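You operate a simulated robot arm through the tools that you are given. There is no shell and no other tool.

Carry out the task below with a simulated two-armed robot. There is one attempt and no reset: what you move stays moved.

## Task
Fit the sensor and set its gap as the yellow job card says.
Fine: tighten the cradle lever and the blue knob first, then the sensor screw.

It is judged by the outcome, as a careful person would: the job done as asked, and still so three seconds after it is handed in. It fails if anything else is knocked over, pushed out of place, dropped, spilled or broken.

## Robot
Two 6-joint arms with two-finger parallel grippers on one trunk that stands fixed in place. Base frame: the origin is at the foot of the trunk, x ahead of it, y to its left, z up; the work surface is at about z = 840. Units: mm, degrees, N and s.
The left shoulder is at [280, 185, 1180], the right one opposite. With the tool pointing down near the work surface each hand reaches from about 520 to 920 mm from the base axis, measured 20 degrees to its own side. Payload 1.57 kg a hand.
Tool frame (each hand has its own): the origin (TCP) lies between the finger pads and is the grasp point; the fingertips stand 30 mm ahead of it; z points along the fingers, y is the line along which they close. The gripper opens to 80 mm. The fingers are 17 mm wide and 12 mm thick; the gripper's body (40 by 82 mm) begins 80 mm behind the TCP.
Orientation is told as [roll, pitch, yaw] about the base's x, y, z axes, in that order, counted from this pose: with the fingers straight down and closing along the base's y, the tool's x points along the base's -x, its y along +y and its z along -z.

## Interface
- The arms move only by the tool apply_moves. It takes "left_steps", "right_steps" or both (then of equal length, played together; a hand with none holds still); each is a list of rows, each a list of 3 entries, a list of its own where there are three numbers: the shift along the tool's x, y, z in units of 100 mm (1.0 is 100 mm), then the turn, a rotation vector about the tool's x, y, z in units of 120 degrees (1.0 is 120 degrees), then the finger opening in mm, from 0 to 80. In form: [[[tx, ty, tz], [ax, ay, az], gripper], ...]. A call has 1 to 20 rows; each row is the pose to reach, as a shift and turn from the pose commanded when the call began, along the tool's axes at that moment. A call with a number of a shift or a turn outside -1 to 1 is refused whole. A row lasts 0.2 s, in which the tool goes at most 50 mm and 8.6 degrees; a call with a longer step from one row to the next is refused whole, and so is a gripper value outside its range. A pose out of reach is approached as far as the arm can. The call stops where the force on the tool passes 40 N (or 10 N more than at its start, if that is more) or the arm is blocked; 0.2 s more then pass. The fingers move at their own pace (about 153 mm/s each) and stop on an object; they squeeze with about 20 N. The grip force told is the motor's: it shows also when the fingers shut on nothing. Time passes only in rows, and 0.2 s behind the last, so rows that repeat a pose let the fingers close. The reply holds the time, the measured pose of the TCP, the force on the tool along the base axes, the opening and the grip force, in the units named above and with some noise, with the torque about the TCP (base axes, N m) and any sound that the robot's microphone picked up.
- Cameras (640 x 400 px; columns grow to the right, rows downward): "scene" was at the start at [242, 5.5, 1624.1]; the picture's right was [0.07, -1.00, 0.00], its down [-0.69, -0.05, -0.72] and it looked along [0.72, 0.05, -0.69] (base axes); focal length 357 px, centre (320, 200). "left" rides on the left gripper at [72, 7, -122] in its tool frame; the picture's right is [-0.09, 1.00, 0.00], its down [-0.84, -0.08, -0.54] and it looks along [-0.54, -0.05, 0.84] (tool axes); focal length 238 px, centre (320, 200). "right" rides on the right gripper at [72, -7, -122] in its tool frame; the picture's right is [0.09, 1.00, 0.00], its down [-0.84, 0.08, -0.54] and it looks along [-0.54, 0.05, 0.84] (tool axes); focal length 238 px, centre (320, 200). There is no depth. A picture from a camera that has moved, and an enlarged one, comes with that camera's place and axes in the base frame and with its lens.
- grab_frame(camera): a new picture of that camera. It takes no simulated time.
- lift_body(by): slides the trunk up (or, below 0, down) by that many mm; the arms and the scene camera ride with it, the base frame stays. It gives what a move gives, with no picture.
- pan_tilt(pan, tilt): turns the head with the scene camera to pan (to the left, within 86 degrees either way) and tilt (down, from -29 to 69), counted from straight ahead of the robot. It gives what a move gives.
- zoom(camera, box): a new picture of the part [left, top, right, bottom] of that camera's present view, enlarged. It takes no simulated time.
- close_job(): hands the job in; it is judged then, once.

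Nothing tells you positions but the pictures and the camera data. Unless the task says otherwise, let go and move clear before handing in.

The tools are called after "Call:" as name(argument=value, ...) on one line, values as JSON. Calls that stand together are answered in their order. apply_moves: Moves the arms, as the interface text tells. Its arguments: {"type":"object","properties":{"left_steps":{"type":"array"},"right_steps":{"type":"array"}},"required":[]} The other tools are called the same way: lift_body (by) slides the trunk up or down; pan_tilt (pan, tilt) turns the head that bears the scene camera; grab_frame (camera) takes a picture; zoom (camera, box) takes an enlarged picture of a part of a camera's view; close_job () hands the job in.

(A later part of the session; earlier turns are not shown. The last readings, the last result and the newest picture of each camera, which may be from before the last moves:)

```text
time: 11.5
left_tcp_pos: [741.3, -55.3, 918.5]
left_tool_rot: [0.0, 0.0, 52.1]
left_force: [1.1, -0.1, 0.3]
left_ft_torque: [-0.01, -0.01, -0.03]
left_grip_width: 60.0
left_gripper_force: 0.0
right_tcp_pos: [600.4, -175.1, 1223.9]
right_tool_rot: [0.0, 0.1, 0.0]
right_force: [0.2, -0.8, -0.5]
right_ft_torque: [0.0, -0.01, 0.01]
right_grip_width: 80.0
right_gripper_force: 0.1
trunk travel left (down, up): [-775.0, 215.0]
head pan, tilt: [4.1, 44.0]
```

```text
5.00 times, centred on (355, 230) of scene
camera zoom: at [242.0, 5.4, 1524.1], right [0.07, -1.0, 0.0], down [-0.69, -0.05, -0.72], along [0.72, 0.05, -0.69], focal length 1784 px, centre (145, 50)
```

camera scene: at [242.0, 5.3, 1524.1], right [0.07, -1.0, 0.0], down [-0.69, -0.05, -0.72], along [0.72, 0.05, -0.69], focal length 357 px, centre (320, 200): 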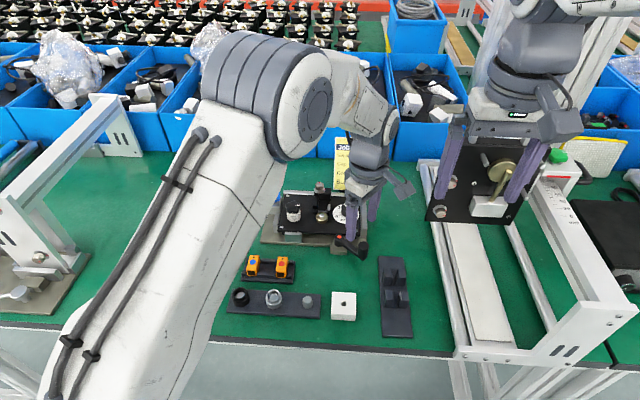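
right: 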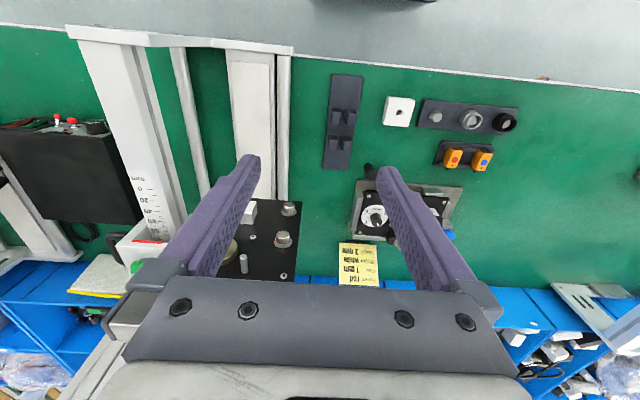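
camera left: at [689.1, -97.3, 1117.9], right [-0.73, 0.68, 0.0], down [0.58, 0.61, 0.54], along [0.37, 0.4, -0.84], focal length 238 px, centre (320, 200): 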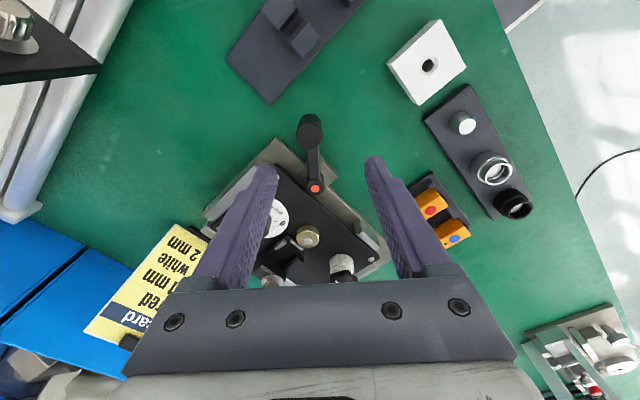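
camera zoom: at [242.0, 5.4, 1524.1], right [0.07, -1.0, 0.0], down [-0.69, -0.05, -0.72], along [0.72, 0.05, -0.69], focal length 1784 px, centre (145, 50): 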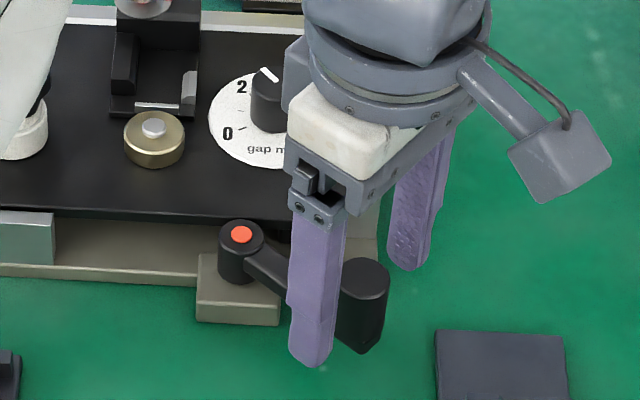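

The handle is centred between the fingers. I'll close on it.

Call:
apply_moves(left_steps=[[[0, 0, 0], [0, 0, 0], 15], [[0, 0, 0], [0, 0, 0], 15], [[0, 0, 0], [0, 0, 0], 15]])

Call:
zoom(camera="left", box=[220, 80, 420, 240])

```text
time: 12.3
left_tcp_pos: [740.9, -54.3, 918.4]
left_tool_rot: [0.0, 0.0, 52.0]
left_force: [-0.6, 0.7, -0.6]
left_ft_torque: [-0.21, -0.34, -0.1]
left_grip_width: 23.1
left_gripper_force: 35.8
right_tcp_pos: [600.9, -174.6, 1224.3]
right_tool_rot: [0.0, 0.0, 0.0]
right_force: [-0.6, -0.1, 0.0]
right_ft_torque: [0.01, 0.01, 0.0]
right_grip_width: 80.1
right_gripper_force: 0.1
trunk travel left (down, up): [-775.0, 215.0]
head pan, tilt: [4.1, 44.0]
```

```text
2.50 times, centred on (320, 160) of left
camera zoom: at [692.7, -107.0, 1039.7], right [-0.73, 0.69, 0.0], down [0.58, 0.61, 0.54], along [0.37, 0.39, -0.84], focal length 596 px, centre (320, 300)
```

zoom: 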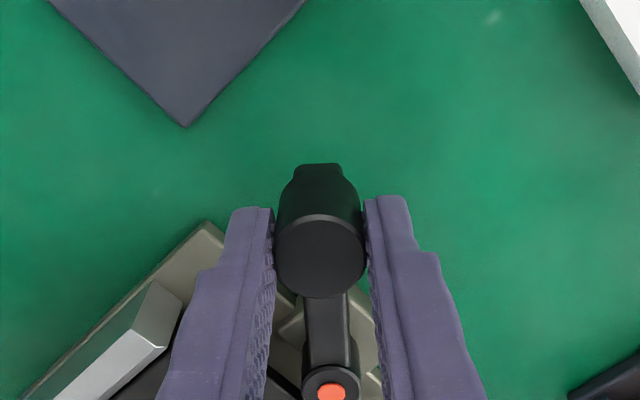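

The grip is firm at 23 mm. I'll swing the lever clockwise around its hub in small steps and watch the forces.

Call:
apply_moves(left_steps=[[[-0.0042, 0.049, 0], [0, 0, 0.0333], 15], [[-0.0117, 0.0976, 0], [0, 0, 0.0667], 15], [[-0.0227, 0.1456, 0], [0, 0, 0.1], 15], [[-0.0369, 0.1927, 0], [0, 0, 0.1333], 15], [[-0.0544, 0.2387, 0], [0, 0, 0.1667], 15], [[-0.0751, 0.2833, 0], [0, 0, 0.2], 15]])

Call:
zoom(camera="left", box=[220, 80, 420, 240])

```text
time: 13.7
left_tcp_pos: [725.0, -31.5, 918.4]
left_tool_rot: [0.1, 0.1, 28.0]
left_force: [-12.8, -5.2, 0.1]
left_ft_torque: [-0.52, 0.09, -0.01]
left_grip_width: 23.0
left_gripper_force: 35.9
right_tcp_pos: [600.2, -174.7, 1224.8]
right_tool_rot: [-0.1, 0.0, 0.1]
right_force: [0.2, -0.1, -0.5]
right_ft_torque: [0.01, -0.03, 0.04]
right_grip_width: 79.9
right_gripper_force: 0.0
trunk travel left (down, up): [-775.0, 215.0]
head pan, tilt: [4.1, 44.0]
```

```text
2.50 times, centred on (320, 160) of left
camera zoom: at [658.4, -60.0, 1039.8], right [-0.38, 0.92, 0.0], down [0.78, 0.32, 0.54], along [0.5, 0.21, -0.84], focal length 596 px, centre (320, 300)
```

zoom: 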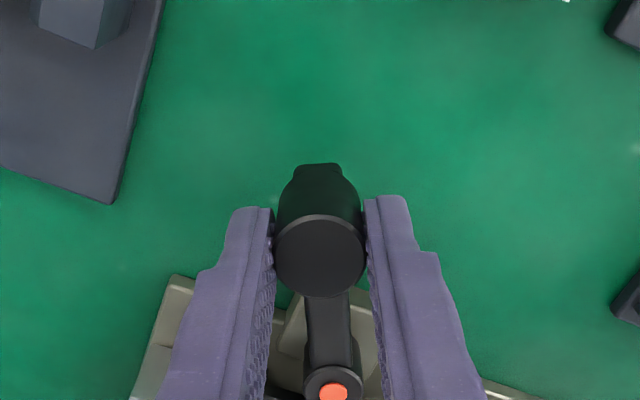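

The lever swings easily, with only a small radial force from my arc estimate. I'll correct the radius slightly and keep turning clockwise.

Call:
apply_moves(left_steps=[[[0.0022, 0.0495, 0], [0, 0, 0.0333], 15], [[0.001, 0.0987, 0], [0, 0, 0.0667], 15], [[-0.0086, 0.1473, 0], [0, 0, 0.1], 15], [[-0.0216, 0.1951, 0], [0, 0, 0.1333], 15], [[-0.038, 0.2419, 0], [0, 0, 0.1667], 15], [[-0.0575, 0.2875, 0], [0, 0, 0.2], 15], [[-0.0801, 0.3316, 0], [0, 0, 0.2333], 15], [[-0.1058, 0.374, 0], [0, 0, 0.2667], 15]])

Call:
zoom(camera="left", box=[220, 80, 420, 240])

```text
time: 15.5
left_tcp_pos: [717.9, 7.8, 920.1]
left_tool_rot: [-0.1, 0.0, -4.0]
left_force: [-1.1, -1.4, -8.9]
left_ft_torque: [-0.4, 0.53, -0.13]
left_grip_width: 23.1
left_gripper_force: 35.6
right_tcp_pos: [601.7, -173.8, 1224.3]
right_tool_rot: [0.0, 0.0, 0.0]
right_force: [-1.0, 0.1, 0.1]
right_ft_torque: [0.02, -0.03, 0.02]
right_grip_width: 79.6
right_gripper_force: 0.1
trunk travel left (down, up): [-775.0, 215.0]
head pan, tilt: [4.1, 44.0]
```

```text
2.50 times, centred on (320, 160) of left
camera zoom: at [647.0, 18.9, 1039.8], right [0.16, 0.99, 0.0], down [0.83, -0.14, 0.54], along [0.53, -0.09, -0.84], focal length 596 px, centre (320, 300)
```

zoom: 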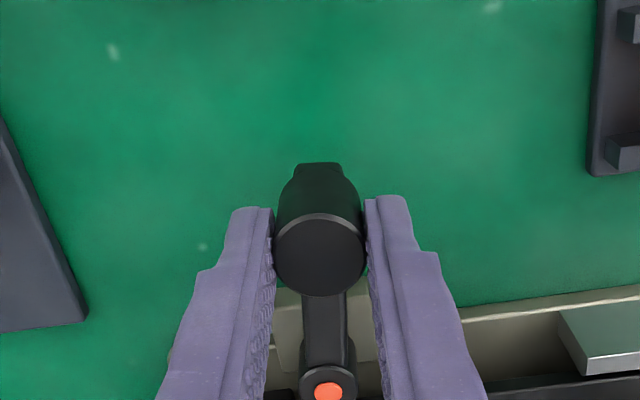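

It has turned about 56° and still moves freely; a slight downward pull suggests the clamp screw is drawing down. I'll continue clockwise and follow it down slightly.

Call:
apply_moves(left_steps=[[[-0.004, 0.0495, 0.004], [0, 0, 0.0333], 15], [[-0.0115, 0.0986, 0.008], [0, 0, 0.0667], 15], [[-0.0224, 0.1471, 0.01], [0, 0, 0.1], 15], [[-0.0366, 0.1947, 0.01], [0, 0, 0.1333], 15], [[-0.0542, 0.2412, 0.01], [0, 0, 0.1667], 15], [[-0.0749, 0.2863, 0.01], [0, 0, 0.2], 15], [[-0.0987, 0.3299, 0.01], [0, 0, 0.2333], 15], [[-0.1255, 0.3718, 0.01], [0, 0, 0.2667], 15]])

Call:
zoom(camera="left", box=[220, 80, 420, 240])

Call:
grab_frame(camera="scene")

```text
time: 17.2
left_tcp_pos: [727.2, 33.6, 918.9]
left_tool_rot: [-0.4, 0.0, -33.5]
left_force: [-9.3, -20.8, 7.9]
left_ft_torque: [-0.2, 0.46, -0.11]
left_grip_width: 23.1
left_gripper_force: 35.8
right_tcp_pos: [601.9, -174.7, 1223.6]
right_tool_rot: [0.0, 0.0, 0.1]
right_force: [-0.3, 0.2, -0.3]
right_ft_torque: [0.0, 0.02, -0.01]
right_grip_width: 79.8
right_gripper_force: 0.1
trunk travel left (down, up): [-775.0, 215.0]
head pan, tilt: [4.1, 44.0]
stopped in row 8 (left hand): the force on the tool passed its limit at 46 N (the readings are from after the stop); the commanded pose is now the measured one
```

```text
2.50 times, centred on (320, 160) of left
camera zoom: at [672.5, 79.5, 1039.6], right [0.63, 0.78, -0.01], down [0.66, -0.52, 0.54], along [0.42, -0.34, -0.84], focal length 596 px, centre (320, 300)
```

zoom: 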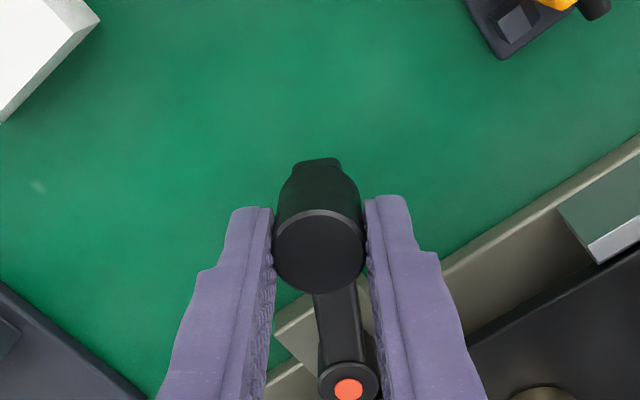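

```text
taken
camera scene: at [241.2, 3.9, 1524.2], right [0.07, -1.0, 0.0], down [-0.69, -0.05, -0.72], along [0.72, 0.05, -0.69], focal length 357 px, centre (320, 200)
```

scene: 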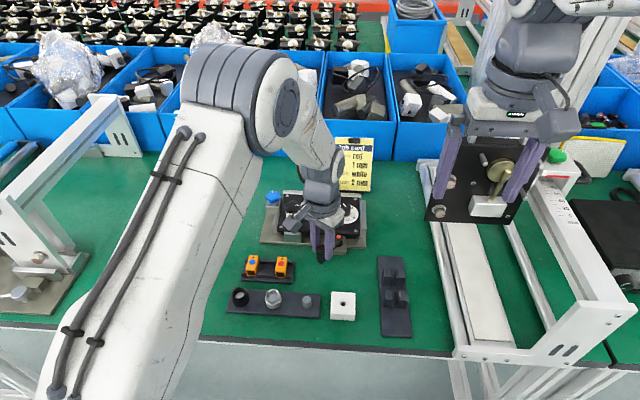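

The lever met firm resistance after about 80° and the force limit stopped the move. I'll press once more, gently, along the arc to confirm it has reached its tight stop.

Call:
apply_moves(left_steps=[[[0, 0.02, 0], [0, 0, 0], 15], [[-0.005, 0.045, 0], [0, 0, 0], 15], [[-0.01, 0.07, 0], [0, 0, 0], 15], [[-0.01, 0.07, 0], [0, 0, 0], 15]])

Call:
zoom(camera="left", box=[220, 80, 420, 240])

```text
time: 17.7
left_tcp_pos: [727.6, 32.3, 917.8]
left_tool_rot: [-0.7, -0.1, -33.4]
left_force: [-7.1, -16.3, 5.7]
left_ft_torque: [-0.19, 0.1, 0.05]
left_grip_width: 23.3
left_gripper_force: 35.3
right_tcp_pos: [600.8, -174.1, 1224.5]
right_tool_rot: [0.0, 0.0, 0.1]
right_force: [0.1, -0.2, -1.2]
right_ft_torque: [-0.03, -0.02, 0.03]
right_grip_width: 79.9
right_gripper_force: 0.1
trunk travel left (down, up): [-775.0, 215.0]
head pan, tilt: [4.1, 44.0]
stopped in row 2 (left hand): the force on the tool passed its limit at 42 N (the readings are from after the stop); the commanded pose is now the measured one
```

```text
2.50 times, centred on (320, 160) of left
camera zoom: at [672.6, 79.8, 1039.5], right [0.63, 0.78, -0.01], down [0.66, -0.52, 0.54], along [0.42, -0.35, -0.84], focal length 596 px, centre (320, 300)
```

zoom: 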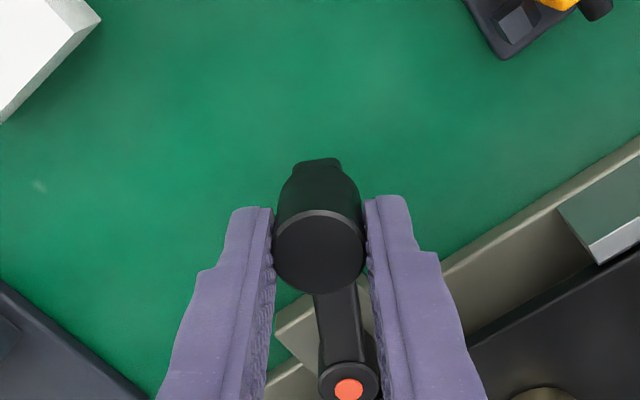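

The lever doesn't move at 42 N, so it is tight. I'll release it and rise straight up.

Call:
apply_moves(left_steps=[[[0, 0, 0], [0, 0, 0], 50], [[0, 0, 0], [0, 0, 0], 50], [[0, 0, -0.3], [0, 0, 0], 50], [[0, 0, -0.6], [0, 0, 0], 50], [[0, 0, -0.9], [0, 0, 0], 50]])

Call:
grab_frame(camera="left")

Call:
zoom(camera="scene", box=[250, 180, 380, 280])

```text
time: 18.9
left_tcp_pos: [729.7, 37.0, 1007.5]
left_tool_rot: [-0.5, 0.1, -33.5]
left_force: [-0.5, -0.7, -0.6]
left_ft_torque: [0.0, -0.05, 0.0]
left_grip_width: 49.9
left_gripper_force: 0.2
right_tcp_pos: [601.4, -173.6, 1224.3]
right_tool_rot: [0.1, 0.0, 0.1]
right_force: [0.0, 0.2, 0.4]
right_ft_torque: [0.01, -0.01, 0.0]
right_grip_width: 80.0
right_gripper_force: 0.1
trunk travel left (down, up): [-775.0, 215.0]
head pan, tilt: [4.1, 44.0]
```

```text
taken
camera left: at [674.0, 82.3, 1129.3], right [0.63, 0.78, -0.01], down [0.66, -0.52, 0.54], along [0.42, -0.34, -0.84], focal length 238 px, centre (320, 200)
```

left: 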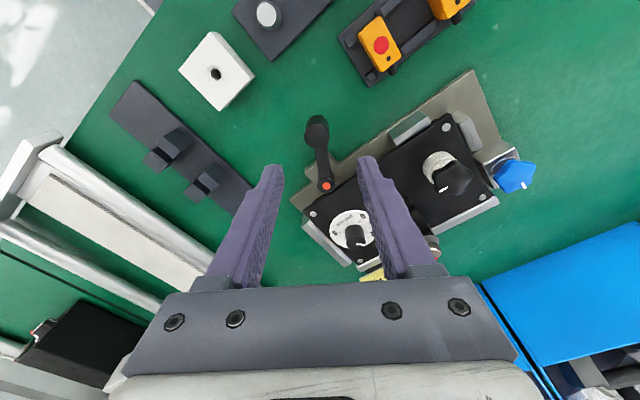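

```text
4.00 times, centred on (315, 230) of scene
camera zoom: at [242.0, 5.2, 1524.1], right [0.07, -1.0, 0.0], down [-0.69, -0.05, -0.72], along [0.72, 0.05, -0.69], focal length 1427 px, centre (340, 80)
```

zoom: 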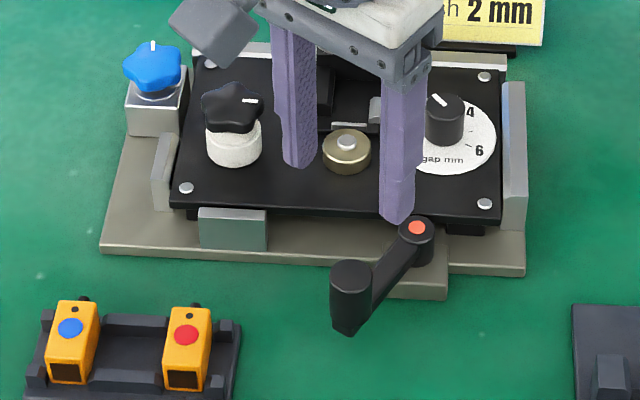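

The lever now points front-left and is tight. Next is the blue knob at about (900, 174); I'll carry the left hand over at a safe height while turning it to a good grip angle for the star knob.

Call:
apply_moves(left_steps=[[[-0.02, 0.09, -0.1], [0, 0, -0.066], 60], [[-0.04, 0.18, -0.2], [0, 0, -0.132], 60], [[-0.06, 0.27, -0.3], [0, 0, -0.198], 60], [[-0.08, 0.36, -0.3], [0, 0, -0.264], 60], [[-0.1, 0.45, -0.3], [0, 0, -0.33], 60], [[-0.12, 0.54, -0.3], [0, 0, -0.396], 60], [[-0.14, 0.63, -0.3], [0, 0, -0.462], 60], [[-0.16, 0.72, -0.3], [0, 0, -0.528], 60], [[-0.18, 0.81, -0.3], [0, 0, -0.594], 60], [[-0.2, 0.9, -0.3], [0, 0, -0.66], 60], [[-0.207, 0.958, -0.3], [0, 0, -0.729], 60]])

```text
time: 21.3
left_tcp_pos: [799.6, 106.7, 1036.5]
left_tool_rot: [0.0, 0.6, 54.1]
left_force: [-0.5, 0.0, -0.6]
left_ft_torque: [-0.04, -0.01, 0.0]
left_grip_width: 59.9
left_gripper_force: 0.1
right_tcp_pos: [602.0, -173.8, 1224.2]
right_tool_rot: [-0.1, 0.0, 0.1]
right_force: [0.4, 0.6, 0.6]
right_ft_torque: [-0.02, 0.0, -0.01]
right_grip_width: 80.1
right_gripper_force: 0.0
trunk travel left (down, up): [-775.0, 215.0]
head pan, tilt: [4.1, 44.0]
```

The hand is turned to yaw 54° and partway there. I'll approach above the knob and look through the wrist camera.

Call:
apply_moves(left_steps=[[[-0.3, -0.08, 0.1], [0, 0, 0], 60], [[-0.6, -0.16, 0.2], [0, 0, 0], 60], [[-0.892, -0.243, 0.3], [0, 0, 0], 60], [[-0.892, -0.243, 0.36], [0, 0, 0], 60]])

Call:
grab_frame(camera="left")

Call:
zoom(camera="scene", box=[240, 150, 340, 250])

```text
time: 22.3
left_tcp_pos: [870.6, 162.7, 999.7]
left_tool_rot: [0.0, 0.5, 54.0]
left_force: [0.0, -0.3, 0.2]
left_ft_torque: [0.0, -0.01, 0.0]
left_grip_width: 60.0
left_gripper_force: 0.0
right_tcp_pos: [603.0, -172.8, 1224.9]
right_tool_rot: [-0.1, 0.0, 0.1]
right_force: [0.0, 0.9, 0.0]
right_ft_torque: [0.0, 0.03, 0.0]
right_grip_width: 80.2
right_gripper_force: 0.1
trunk travel left (down, up): [-775.0, 215.0]
head pan, tilt: [4.1, 44.0]
```

```text
taken
camera left: at [825.1, 109.5, 1121.8], right [-0.75, 0.66, 0.0], down [0.56, 0.64, 0.53], along [0.35, 0.4, -0.85], focal length 238 px, centre (320, 200)
```

left: 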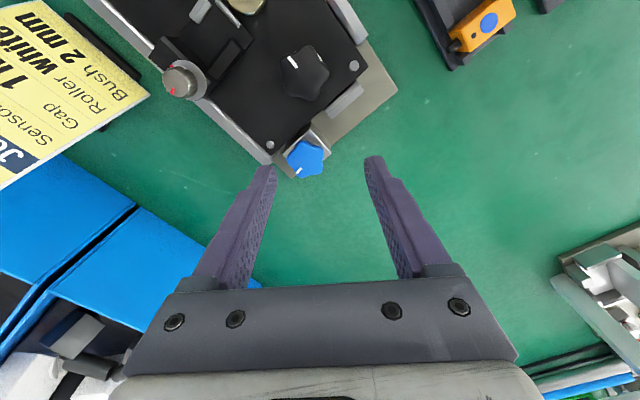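

```text
4.00 times, centred on (290, 200) of scene
camera zoom: at [242.2, 5.4, 1524.1], right [0.07, -1.0, 0.0], down [-0.69, -0.05, -0.72], along [0.72, 0.05, -0.69], focal length 1427 px, centre (440, 200)
```

zoom: 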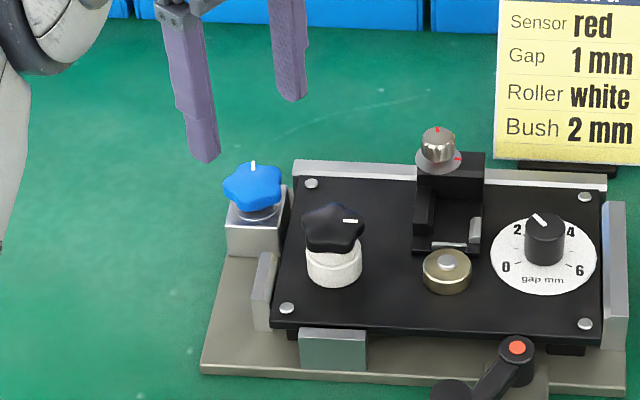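

The blue knob sits between the fingers in the wrist view. I'll zoom in to place it exactly.

Call:
zoom(camera="left", box=[260, 125, 360, 195])

Call:
zoom(camera="scene", box=[288, 182, 318, 216])

```text
5.71 times, centred on (310, 160) of left
camera zoom: at [825.1, 109.5, 1121.8], right [-0.75, 0.66, 0.0], down [0.56, 0.64, 0.53], along [0.35, 0.4, -0.85], focal length 1362 px, centre (377, 429)
```

zoom: 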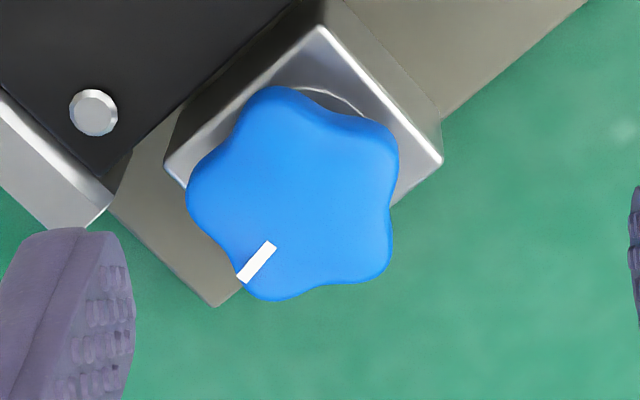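

```text
11.76 times, centred on (303, 199) of scene
camera zoom: at [242.2, 5.4, 1524.1], right [0.07, -1.0, 0.0], down [-0.69, -0.05, -0.72], along [0.72, 0.05, -0.69], focal length 4198 px, centre (520, 212)
```

zoom: 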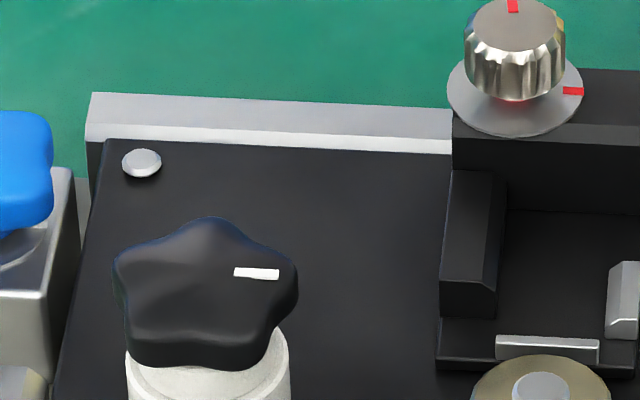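

The blue knob's centre is about (898, 173) with its top near z = 896, and its mark points roughly to +x. I'll turn to a grip angle that clears the plate, descend around the knob and close.

Call:
apply_moves(left_steps=[[[-0.06, -0.04, 0.1], [0, 0, -0.056], 60], [[-0.12, -0.08, 0.2], [0, 0, -0.112], 60], [[-0.18, -0.12, 0.3], [0, 0, -0.168], 60], [[-0.244, -0.161, 0.4], [0, 0, -0.225], 60], [[-0.244, -0.161, 0.4], [0, 0, -0.225], 60]])

Call:
zoom(camera="left", box=[220, 100, 420, 240])

Call:
zoom(camera="scene", box=[240, 140, 340, 230])

```text
time: 23.5
left_tcp_pos: [899.5, 173.6, 959.7]
left_tool_rot: [0.3, 0.3, 81.1]
left_force: [-0.4, 1.0, 0.5]
left_ft_torque: [0.03, -0.01, -0.02]
left_grip_width: 59.7
left_gripper_force: 0.0
right_tcp_pos: [602.4, -173.0, 1223.9]
right_tool_rot: [-0.1, 0.0, 0.1]
right_force: [-0.2, -0.5, -0.1]
right_ft_torque: [0.0, -0.01, -0.02]
right_grip_width: 79.9
right_gripper_force: 0.1
trunk travel left (down, up): [-775.0, 215.0]
head pan, tilt: [4.1, 44.0]
```

```text
2.86 times, centred on (320, 170) of left
camera zoom: at [883.1, 104.4, 1081.6], right [-0.97, 0.24, 0.0], down [0.21, 0.82, 0.54], along [0.13, 0.52, -0.84], focal length 681 px, centre (320, 286)
```

zoom: 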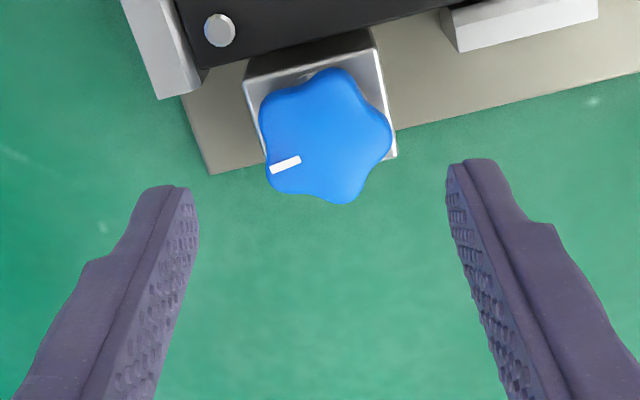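

```text
4.44 times, centred on (290, 185) of scene
camera zoom: at [242.2, 5.3, 1524.1], right [0.07, -1.0, 0.0], down [-0.69, -0.05, -0.72], along [0.72, 0.05, -0.69], focal length 1586 px, centre (453, 267)
```

zoom: 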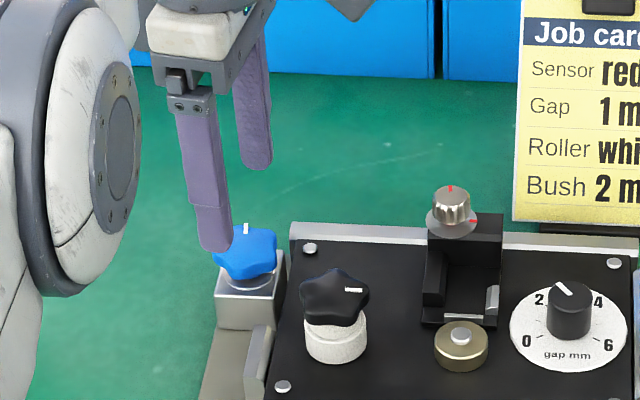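

The knob is centred between the fingers with a lobe facing one pad. I'll descend to z = 915 and close on it.

Call:
apply_moves(left_steps=[[[0, 0, 0.2], [0, 0, 0], 60], [[0, 0, 0.35], [0, 0, 0], 60], [[0, 0, 0.445], [0, 0, 0], 60], [[0, 0, 0.445], [0, 0, 0], 25], [[0, 0, 0.445], [0, 0, 0], 25], [[0, 0, 0.445], [0, 0, 0], 25]])

Call:
zoom(camera="left", box=[220, 100, 420, 240])

Call:
zoom(camera="scene", box=[240, 140, 340, 230])

```text
time: 24.9
left_tcp_pos: [897.2, 173.7, 915.7]
left_tool_rot: [0.2, 0.4, 81.0]
left_force: [2.4, 0.0, -1.1]
left_ft_torque: [-0.02, -0.14, 0.01]
left_grip_width: 35.6
left_gripper_force: 43.0
right_tcp_pos: [602.3, -172.9, 1224.2]
right_tool_rot: [-0.1, 0.1, 0.1]
right_force: [0.2, 0.2, 0.4]
right_ft_torque: [0.0, 0.02, 0.0]
right_grip_width: 80.1
right_gripper_force: 0.0
trunk travel left (down, up): [-775.0, 215.0]
head pan, tilt: [4.1, 44.0]
```

```text
2.86 times, centred on (320, 170) of left
camera zoom: at [881.7, 104.4, 1037.6], right [-0.97, 0.25, 0.0], down [0.21, 0.82, 0.54], along [0.13, 0.52, -0.84], focal length 681 px, centre (320, 286)
```

zoom: 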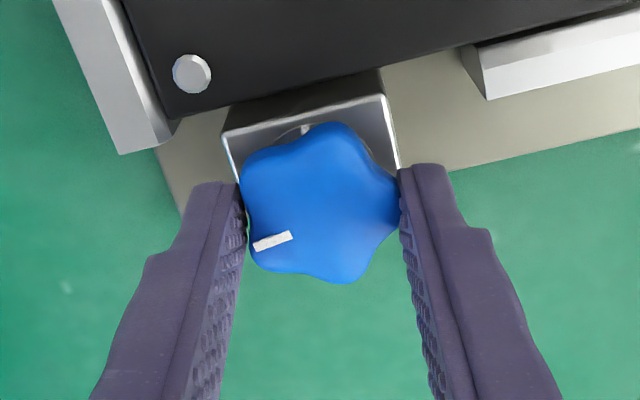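

```text
4.44 times, centred on (290, 185) of scene
camera zoom: at [242.1, 5.3, 1524.1], right [0.07, -1.0, 0.0], down [-0.69, -0.05, -0.72], along [0.72, 0.05, -0.69], focal length 1586 px, centre (453, 267)
```

zoom: 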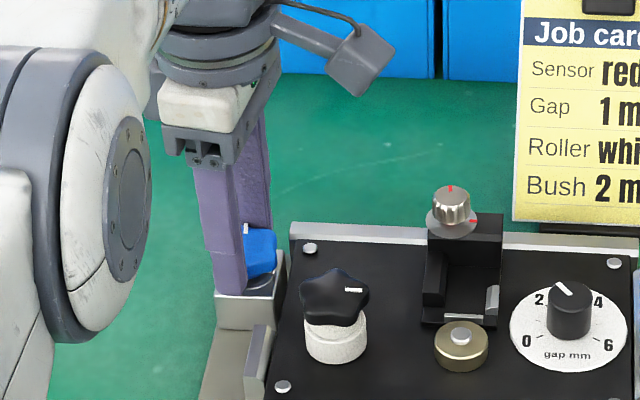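

The grip on the knob is firm at 35.6 mm. I'll turn it clockwise in small steps about its own axis.

Call:
apply_moves(left_steps=[[[0.0005, -0.0016, 0], [0, 0, 0.0333], 25], [[0.0011, -0.0031, 0], [0, 0, 0.0667], 25], [[0.0018, -0.0047, 0], [0, 0, 0.1], 25], [[0.0025, -0.0061, 0], [0, 0, 0.1333], 25], [[0.0034, -0.0075, 0], [0, 0, 0.1667], 25], [[0.0044, -0.0088, 0], [0, 0, 0.2], 25], [[0.0055, -0.0101, 0], [0, 0, 0.2333], 25], [[0.0067, -0.0113, 0], [0, 0, 0.2667], 25]])

Call:
zoom(camera="left", box=[220, 100, 420, 240])

```text
time: 26.7
left_tcp_pos: [898.4, 172.3, 915.5]
left_tool_rot: [0.0, 0.6, 49.0]
left_force: [0.7, 12.3, -0.9]
left_ft_torque: [0.27, 0.09, -0.02]
left_grip_width: 36.3
left_gripper_force: 43.1
right_tcp_pos: [602.3, -171.7, 1224.5]
right_tool_rot: [0.0, -0.1, 0.1]
right_force: [0.3, 0.7, 0.1]
right_ft_torque: [0.01, 0.0, 0.01]
right_grip_width: 80.1
right_gripper_force: 0.1
trunk travel left (down, up): [-775.0, 215.0]
head pan, tilt: [4.1, 44.0]
```

```text
2.86 times, centred on (320, 170) of left
camera zoom: at [848.1, 124.0, 1036.7], right [-0.69, 0.72, 0.0], down [0.61, 0.58, 0.54], along [0.39, 0.37, -0.84], focal length 681 px, centre (320, 286)
```

zoom: 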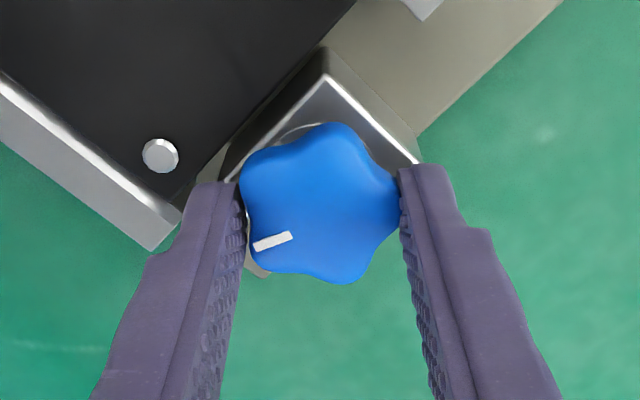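

The knob is turning with the hand. I'll ease a small sideways force and keep going clockwise.

Call:
apply_moves(left_steps=[[[-0.004, 0.0035, 0], [0, 0, 0.0333], 25], [[-0.0076, 0.0066, 0], [0, 0, 0.0667], 25], [[-0.0076, 0.0066, 0], [0, 0, 0.1], 25], [[-0.0076, 0.0066, 0], [0, 0, 0.1333], 25], [[-0.0076, 0.0066, 0], [0, 0, 0.1667], 25], [[-0.0076, 0.0066, 0], [0, 0, 0.2], 25], [[-0.0076, 0.0066, 0], [0, 0, 0.2333], 25], [[-0.0076, 0.0066, 0], [0, 0, 0.2667], 25], [[-0.0076, 0.0066, 0], [0, 0, 0.3], 25], [[-0.0076, 0.0066, 0], [0, 0, 0.3333], 25]])

Call:
zoom(camera="left", box=[220, 100, 420, 240])

```text
time: 28.9
left_tcp_pos: [899.9, 172.4, 913.5]
left_tool_rot: [-0.5, 0.4, 8.9]
left_force: [11.6, 2.8, -11.5]
left_ft_torque: [0.16, -0.3, 0.02]
left_grip_width: 36.0
left_gripper_force: 42.5
right_tcp_pos: [602.3, -171.8, 1223.5]
right_tool_rot: [-0.1, 0.0, 0.1]
right_force: [0.2, -0.4, 0.4]
right_ft_torque: [0.0, 0.0, 0.0]
right_grip_width: 79.7
right_gripper_force: 0.1
trunk travel left (down, up): [-775.0, 215.0]
head pan, tilt: [4.1, 44.0]
```

```text
2.86 times, centred on (320, 170) of left
camera zoom: at [828.6, 168.6, 1035.9], right [-0.06, 1.0, -0.01], down [0.84, 0.06, 0.54], along [0.54, 0.03, -0.84], focal length 681 px, centre (320, 286)
```

zoom: 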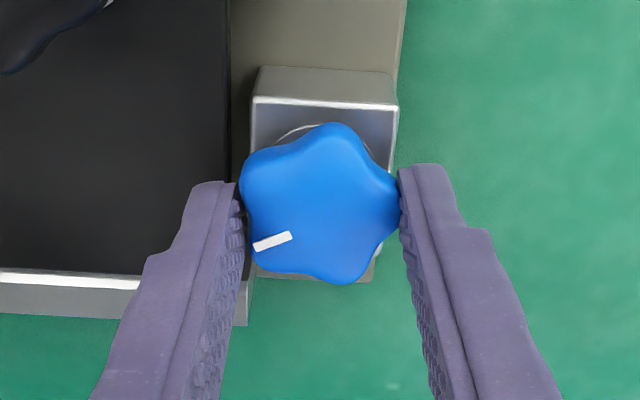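

The knob has turned about 72° and is drawing down slightly. I'll follow it down and continue until it is tight.

Call:
apply_moves(left_steps=[[[-0.005, -0.001, 0.005], [0, 0, 0.0333], 25], [[-0.01, -0.0016, 0.01], [0, 0, 0.0667], 25], [[-0.01, -0.0016, 0.015], [0, 0, 0.1], 25], [[-0.01, -0.0016, 0.018], [0, 0, 0.1333], 25], [[-0.01, -0.0016, 0.02], [0, 0, 0.1667], 25], [[-0.01, -0.0016, 0.02], [0, 0, 0.2], 25], [[-0.01, -0.0016, 0.02], [0, 0, 0.2333], 25], [[-0.01, -0.0016, 0.02], [0, 0, 0.2667], 25]])

Call:
zoom(camera="left", box=[220, 100, 420, 240])

```text
time: 30.7
left_tcp_pos: [901.1, 170.9, 913.8]
left_tool_rot: [-0.4, -0.1, -23.1]
left_force: [1.3, -8.3, -4.5]
left_ft_torque: [-0.22, -0.3, 0.69]
left_grip_width: 36.1
left_gripper_force: 43.0
right_tcp_pos: [601.3, -172.5, 1224.9]
right_tool_rot: [0.0, 0.0, 0.1]
right_force: [0.9, 0.1, -1.0]
right_ft_torque: [0.02, 0.04, -0.02]
right_grip_width: 80.1
right_gripper_force: 0.0
trunk travel left (down, up): [-775.0, 215.0]
head pan, tilt: [4.1, 44.0]
```

```text
2.86 times, centred on (320, 170) of left
camera zoom: at [837.7, 206.3, 1034.6], right [0.47, 0.88, -0.01], down [0.74, -0.39, 0.54], along [0.47, -0.26, -0.84], focal length 681 px, centre (320, 286)
```

zoom: 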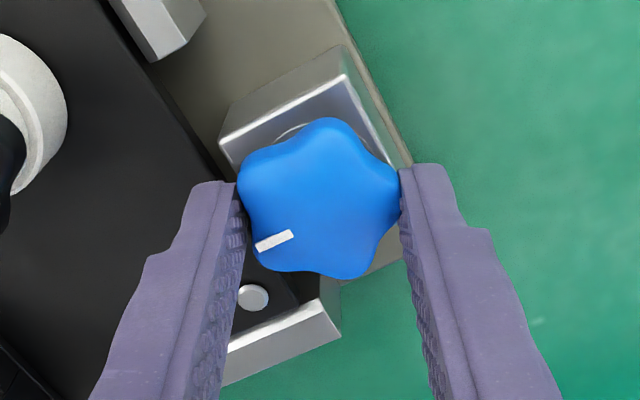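

There is now 0.69 N·m of resisting torque, so the knob is starting to tighten. I'll turn a bit further to seat it.

Call:
apply_moves(left_steps=[[[0, -0.002, 0], [0, 0, 0.025], 20], [[0, -0.004, 0], [0, 0, 0.05], 20], [[0, -0.004, 0], [0, 0, 0.075], 20], [[0, -0.004, 0], [0, 0, 0.1], 20], [[0, -0.004, 0], [0, 0, 0.125], 20]])

Call:
zoom(camera="left", box=[220, 100, 420, 240])

```text
time: 31.9
left_tcp_pos: [900.8, 170.7, 912.4]
left_tool_rot: [-0.5, -0.1, -38.1]
left_force: [-3.6, -14.5, 0.7]
left_ft_torque: [-0.21, 0.04, 0.78]
left_grip_width: 35.6
left_gripper_force: 42.4
right_tcp_pos: [602.6, -173.4, 1223.3]
right_tool_rot: [0.0, 0.0, 0.0]
right_force: [-0.1, 0.0, 0.4]
right_ft_torque: [0.02, -0.02, 0.0]
right_grip_width: 79.9
right_gripper_force: 0.0
trunk travel left (down, up): [-775.0, 215.0]
head pan, tilt: [4.1, 44.0]
```

```text
2.86 times, centred on (320, 170) of left
camera zoom: at [848.6, 221.2, 1034.2], right [0.69, 0.73, -0.01], down [0.61, -0.57, 0.54], along [0.39, -0.38, -0.84], focal length 681 px, centre (320, 286)
```

zoom: 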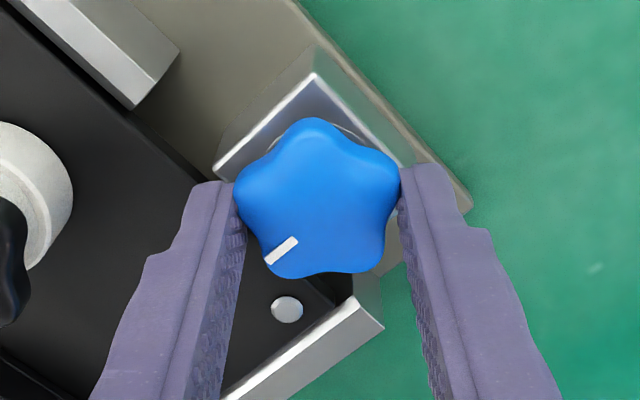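

The knob has stopped and the fingers began to slip around it, and its mark now points to -y like the other tight knob. I'll let go with a small opening and rise.

Call:
apply_moves(left_steps=[[[0, 0, 0], [0, 0, 0], 46], [[0, 0, -0.02], [0, 0, 0], 46], [[0, 0, -0.3], [0, 0, 0], 46], [[0, 0, -0.7], [0, 0, 0], 46], [[0, 0, -1.0], [0, 0, 0], 46]])

Call:
zoom(camera="scene", box=[245, 165, 385, 270])

Call:
grab_frame(camera="left")

```text
time: 33.1
left_tcp_pos: [899.8, 175.5, 1014.1]
left_tool_rot: [-0.5, 0.0, -38.0]
left_force: [0.3, -1.0, 0.1]
left_ft_torque: [0.01, 0.02, -0.01]
left_grip_width: 46.0
left_gripper_force: 0.1
right_tcp_pos: [601.7, -173.8, 1224.9]
right_tool_rot: [0.0, 0.0, 0.2]
right_force: [0.0, 0.3, -0.1]
right_ft_torque: [0.02, 0.0, -0.04]
right_grip_width: 80.2
right_gripper_force: 0.1
trunk travel left (down, up): [-775.0, 215.0]
head pan, tilt: [4.1, 44.0]
```

```text
3.81 times, centred on (315, 218) of scene
camera zoom: at [241.8, 5.3, 1524.1], right [0.07, -1.0, 0.0], down [-0.69, -0.05, -0.72], along [0.72, 0.05, -0.69], focal length 1359 px, centre (339, 133)
```

zoom: 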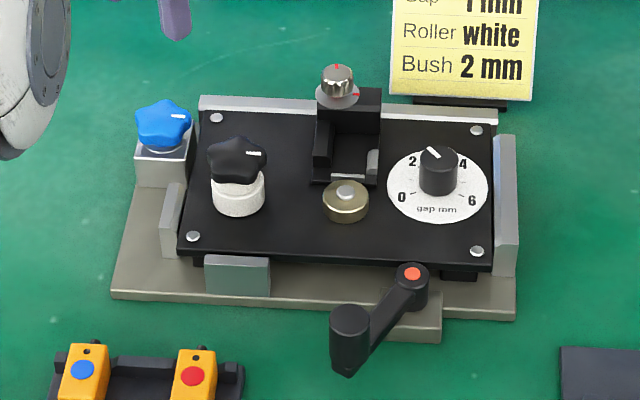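

```text
taken
camera left: at [848.6, 224.4, 1134.8], right [0.69, 0.73, -0.01], down [0.61, -0.57, 0.54], along [0.39, -0.38, -0.84], focal length 238 px, centre (320, 200)
```

left: 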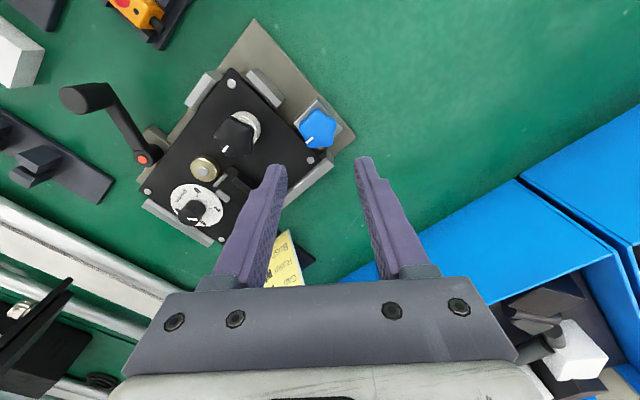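

Both clamps are tight: the blue knob's mark now matches the black one, and the lever is at its stop. Now for the sensor; I'll bring the left hand over the red one and turn back to yaw 0.

Call:
apply_moves(left_steps=[[[0.138, -0.181, 0], [0, 0, -0.0633], 60], [[0.275, -0.362, 0], [0, 0, -0.1267], 60], [[0.413, -0.544, 0], [0, 0, -0.19], 60], [[0.55, -0.725, 0], [0, 0, -0.2533], 60], [[0.688, -0.906, 0], [0, 0, -0.3167], 60]])

Call:
apply_moves(left_steps=[[[0.28, -0.08, 0.1], [0, 0, 0], 60], [[0.56, -0.16, 0.2], [0, 0, 0], 60], [[0.83, -0.22, 0.3], [0, 0, 0], 60], [[0.83, -0.22, 0.3], [0, 0, 0], 60]])

Call:
grab_frame(camera="left")

```text
time: 34.3
left_tcp_pos: [789.6, 144.9, 1013.3]
left_tool_rot: [-0.4, 0.2, 0.2]
left_force: [0.1, 0.4, 0.1]
left_ft_torque: [-0.01, 0.0, 0.0]
left_grip_width: 60.1
left_gripper_force: 0.1
right_tcp_pos: [601.8, -173.8, 1224.0]
right_tool_rot: [0.0, 0.0, 0.1]
right_force: [-0.4, 0.7, -0.3]
right_ft_torque: [0.02, 0.04, -0.01]
right_grip_width: 80.0
right_gripper_force: 0.1
trunk travel left (down, up): [-775.0, 215.0]
head pan, tilt: [4.1, 44.0]
```

```text
time: 35.3
left_tcp_pos: [708.1, 121.4, 984.3]
left_tool_rot: [-0.4, 0.3, 0.1]
left_force: [0.1, -0.3, 0.7]
left_ft_torque: [-0.02, -0.03, -0.01]
left_grip_width: 60.1
left_gripper_force: 0.1
right_tcp_pos: [601.9, -172.9, 1224.4]
right_tool_rot: [0.0, 0.0, 0.0]
right_force: [-0.5, 0.4, -0.3]
right_ft_torque: [0.0, -0.02, -0.02]
right_grip_width: 80.0
right_gripper_force: 0.1
trunk travel left (down, up): [-775.0, 215.0]
head pan, tilt: [4.1, 44.0]
```

```text
taken
camera left: at [637.1, 128.9, 1106.4], right [0.09, 1.0, -0.01], down [0.84, -0.07, 0.54], along [0.54, -0.06, -0.84], focal length 238 px, centre (320, 200)
```

left: 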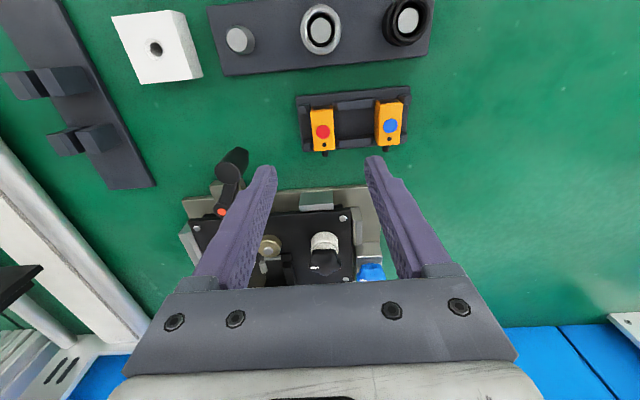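

The red sensor is at the top centre of the wrist view. I'll zoom in to measure its position and yaw.

Call:
zoom(camera="left", box=[290, 85, 420, 165])

Call:
zoom(camera="scene", box=[236, 248, 300, 288])

```text
4.92 times, centred on (355, 125) of left
camera zoom: at [637.1, 128.9, 1106.4], right [0.09, 1.0, -0.01], down [0.84, -0.07, 0.54], along [0.54, -0.06, -0.84], focal length 1173 px, centre (148, 569)
```

zoom: 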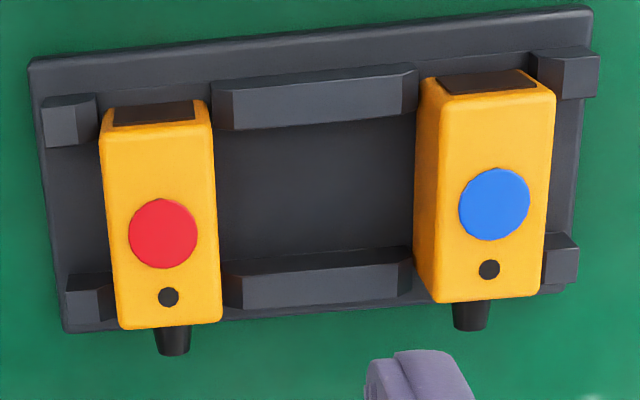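

```text
10.00 times, centred on (268, 268) of scene
camera zoom: at [241.9, 5.3, 1524.1], right [0.07, -1.0, 0.0], down [-0.69, -0.05, -0.72], along [0.72, 0.05, -0.69], focal length 3568 px, centre (840, -480)
```

zoom: 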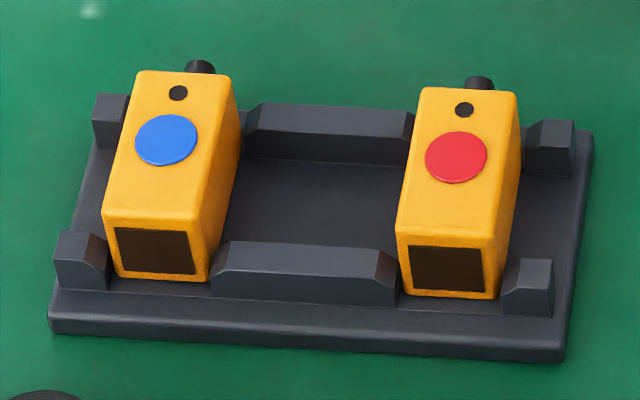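

The red sensor measures about 22 × 22 × 40 mm, centred at (707, 124), square to the bench, top near z = 870. I'll level the hand, align and lower so the fingertips straddle only its upper 10 mm.

Call:
apply_moves(left_steps=[[[0.011, 0.027, 0.2], [-0.0033, -0.0025, 0], 46], [[0.011, 0.027, 0.45], [-0.0033, -0.0025, 0], 46], [[0.011, 0.027, 0.6], [-0.0033, -0.0025, 0], 46], [[0.011, 0.027, 0.6], [-0.0033, -0.0025, 0], 46]])

Call:
zoom(camera="left", box=[240, 70, 400, 190])

Call:
zoom(camera="scene", box=[226, 210, 316, 290])

```text
time: 36.3
left_tcp_pos: [707.9, 124.5, 924.6]
left_tool_rot: [0.1, 0.1, 0.0]
left_force: [0.8, 0.4, 0.0]
left_ft_torque: [0.0, 0.01, 0.0]
left_grip_width: 46.0
left_gripper_force: 0.0
right_tcp_pos: [601.7, -172.1, 1224.2]
right_tool_rot: [0.0, 0.0, 0.1]
right_force: [-1.1, 0.2, 0.1]
right_ft_torque: [-0.04, -0.02, -0.03]
right_grip_width: 80.1
right_gripper_force: 0.0
trunk travel left (down, up): [-775.0, 215.0]
head pan, tilt: [4.1, 44.0]
```

```text
3.33 times, centred on (320, 130) of left
camera zoom: at [635.3, 130.6, 1045.9], right [0.09, 1.0, 0.0], down [0.84, -0.08, 0.54], along [0.54, -0.05, -0.84], focal length 794 px, centre (320, 433)
```

zoom: 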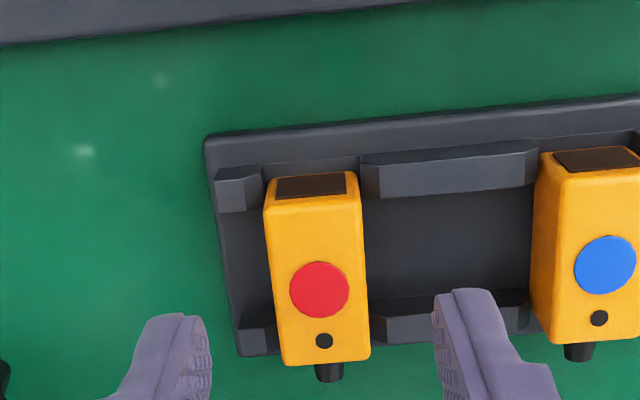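

```text
5.00 times, centred on (271, 250) of scene
camera zoom: at [242.0, 5.3, 1524.1], right [0.07, -1.0, 0.0], down [-0.69, -0.05, -0.72], along [0.72, 0.05, -0.69], focal length 1784 px, centre (565, -50)
```

zoom: 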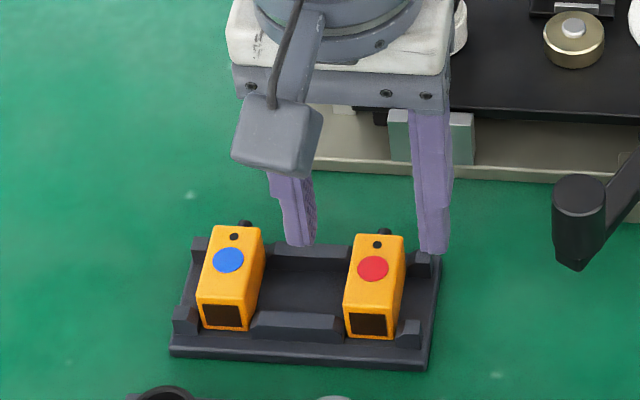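

Alignment looks right, with the sensor's top at about z = 870. I'll lower to z = 889 and close gently on it.

Call:
apply_moves(left_steps=[[[0.005, -0.005, 0.2], [0, 0, 0], 46], [[0.005, -0.005, 0.355], [0, 0, 0], 46], [[0.005, -0.005, 0.355], [0, 0, 0], 46], [[0.005, -0.005, 0.355], [0, 0, 0], 15], [[0.005, -0.005, 0.355], [0, 0, 0], 15], [[0.005, -0.005, 0.355], [0, 0, 0], 15]])

Call:
zoom(camera="left", box=[240, 90, 400, 210])

Call:
zoom(camera="scene", box=[226, 210, 316, 290])

```text
time: 37.7
left_tcp_pos: [706.0, 123.0, 889.1]
left_tool_rot: [0.0, 0.0, 0.0]
left_force: [0.4, -0.2, -0.1]
left_ft_torque: [-0.01, -0.02, 0.01]
left_grip_width: 21.2
left_gripper_force: 20.0
right_tcp_pos: [601.9, -174.1, 1224.8]
right_tool_rot: [0.1, -0.1, 0.0]
right_force: [0.2, 0.2, -0.4]
right_ft_torque: [0.03, 0.0, 0.01]
right_grip_width: 79.9
right_gripper_force: 0.0
trunk travel left (down, up): [-775.0, 215.0]
head pan, tilt: [4.1, 44.0]
```

```text
3.33 times, centred on (320, 150) of left
camera zoom: at [634.3, 129.5, 1010.0], right [0.09, 1.0, 0.0], down [0.84, -0.08, 0.54], along [0.54, -0.05, -0.84], focal length 794 px, centre (320, 367)
```

zoom: 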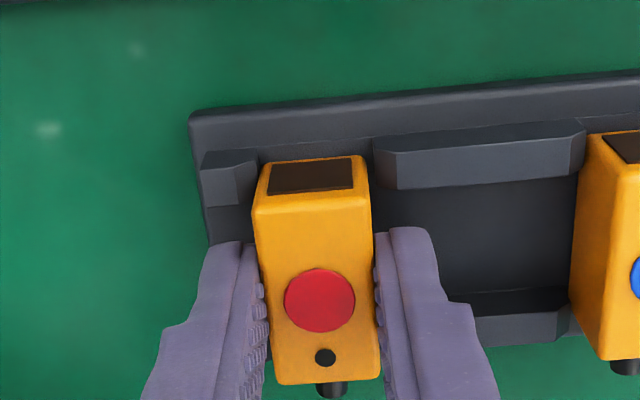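

```text
5.00 times, centred on (271, 250) of scene
camera zoom: at [242.0, 5.3, 1524.1], right [0.07, -1.0, 0.0], down [-0.69, -0.05, -0.72], along [0.72, 0.05, -0.69], focal length 1784 px, centre (565, -50)
```

zoom: 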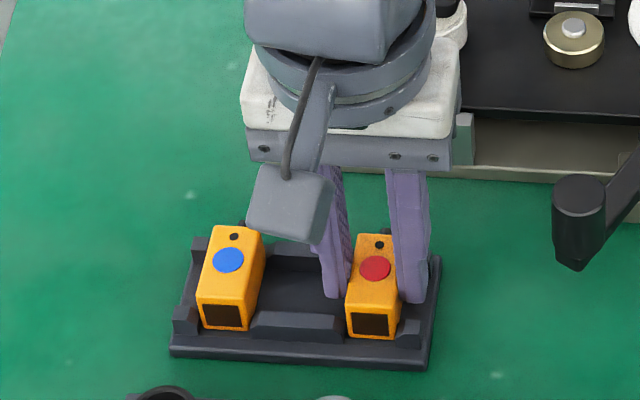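

The sensor is gripped at 21.2 mm. I'll lift it straight up and check it comes along cleanly.

Call:
apply_moves(left_steps=[[[0, 0, -0.1], [0, 0, 0], 10], [[0, 0, -0.3], [0, 0, 0], 10], [[0, 0, -0.6], [0, 0, 0], 10], [[0, 0, -1.0], [0, 0, 0], 10]])

Call:
grab_frame(camera="left")

Call:
zoom(camera="scene", box=[216, 180, 316, 290])

```text
time: 38.7
left_tcp_pos: [706.0, 125.6, 989.0]
left_tool_rot: [0.1, -0.1, 0.0]
left_force: [0.9, -0.4, -1.0]
left_ft_torque: [0.03, 0.02, 0.01]
left_grip_width: 10.1
left_gripper_force: 0.1
right_tcp_pos: [601.8, -173.5, 1223.6]
right_tool_rot: [-0.1, 0.0, 0.1]
right_force: [-0.1, -1.1, -0.4]
right_ft_torque: [-0.01, 0.0, -0.02]
right_grip_width: 79.9
right_gripper_force: 0.0
trunk travel left (down, up): [-775.0, 215.0]
head pan, tilt: [4.1, 44.0]
```

```text
taken
camera left: at [634.5, 131.9, 1109.9], right [0.09, 1.0, 0.0], down [0.84, -0.08, 0.54], along [0.54, -0.05, -0.84], focal length 238 px, centre (320, 200)
```

left: 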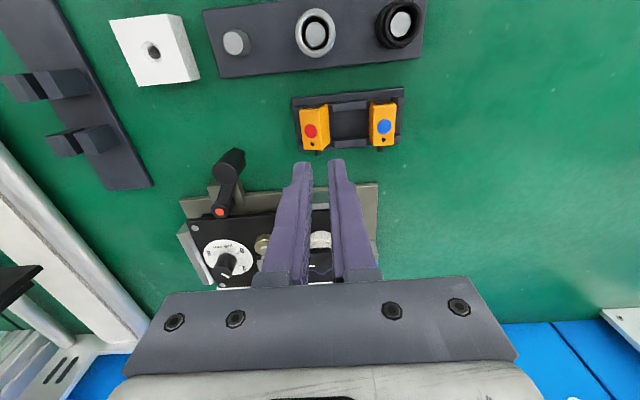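

```text
3.64 times, centred on (266, 235) of scene
camera zoom: at [242.1, 5.3, 1524.0], right [0.07, -1.0, 0.0], down [-0.69, -0.05, -0.72], along [0.72, 0.05, -0.69], focal length 1297 px, centre (516, 73)
```

zoom: 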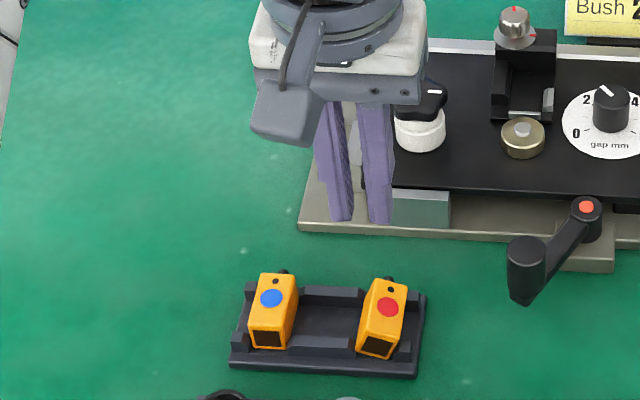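

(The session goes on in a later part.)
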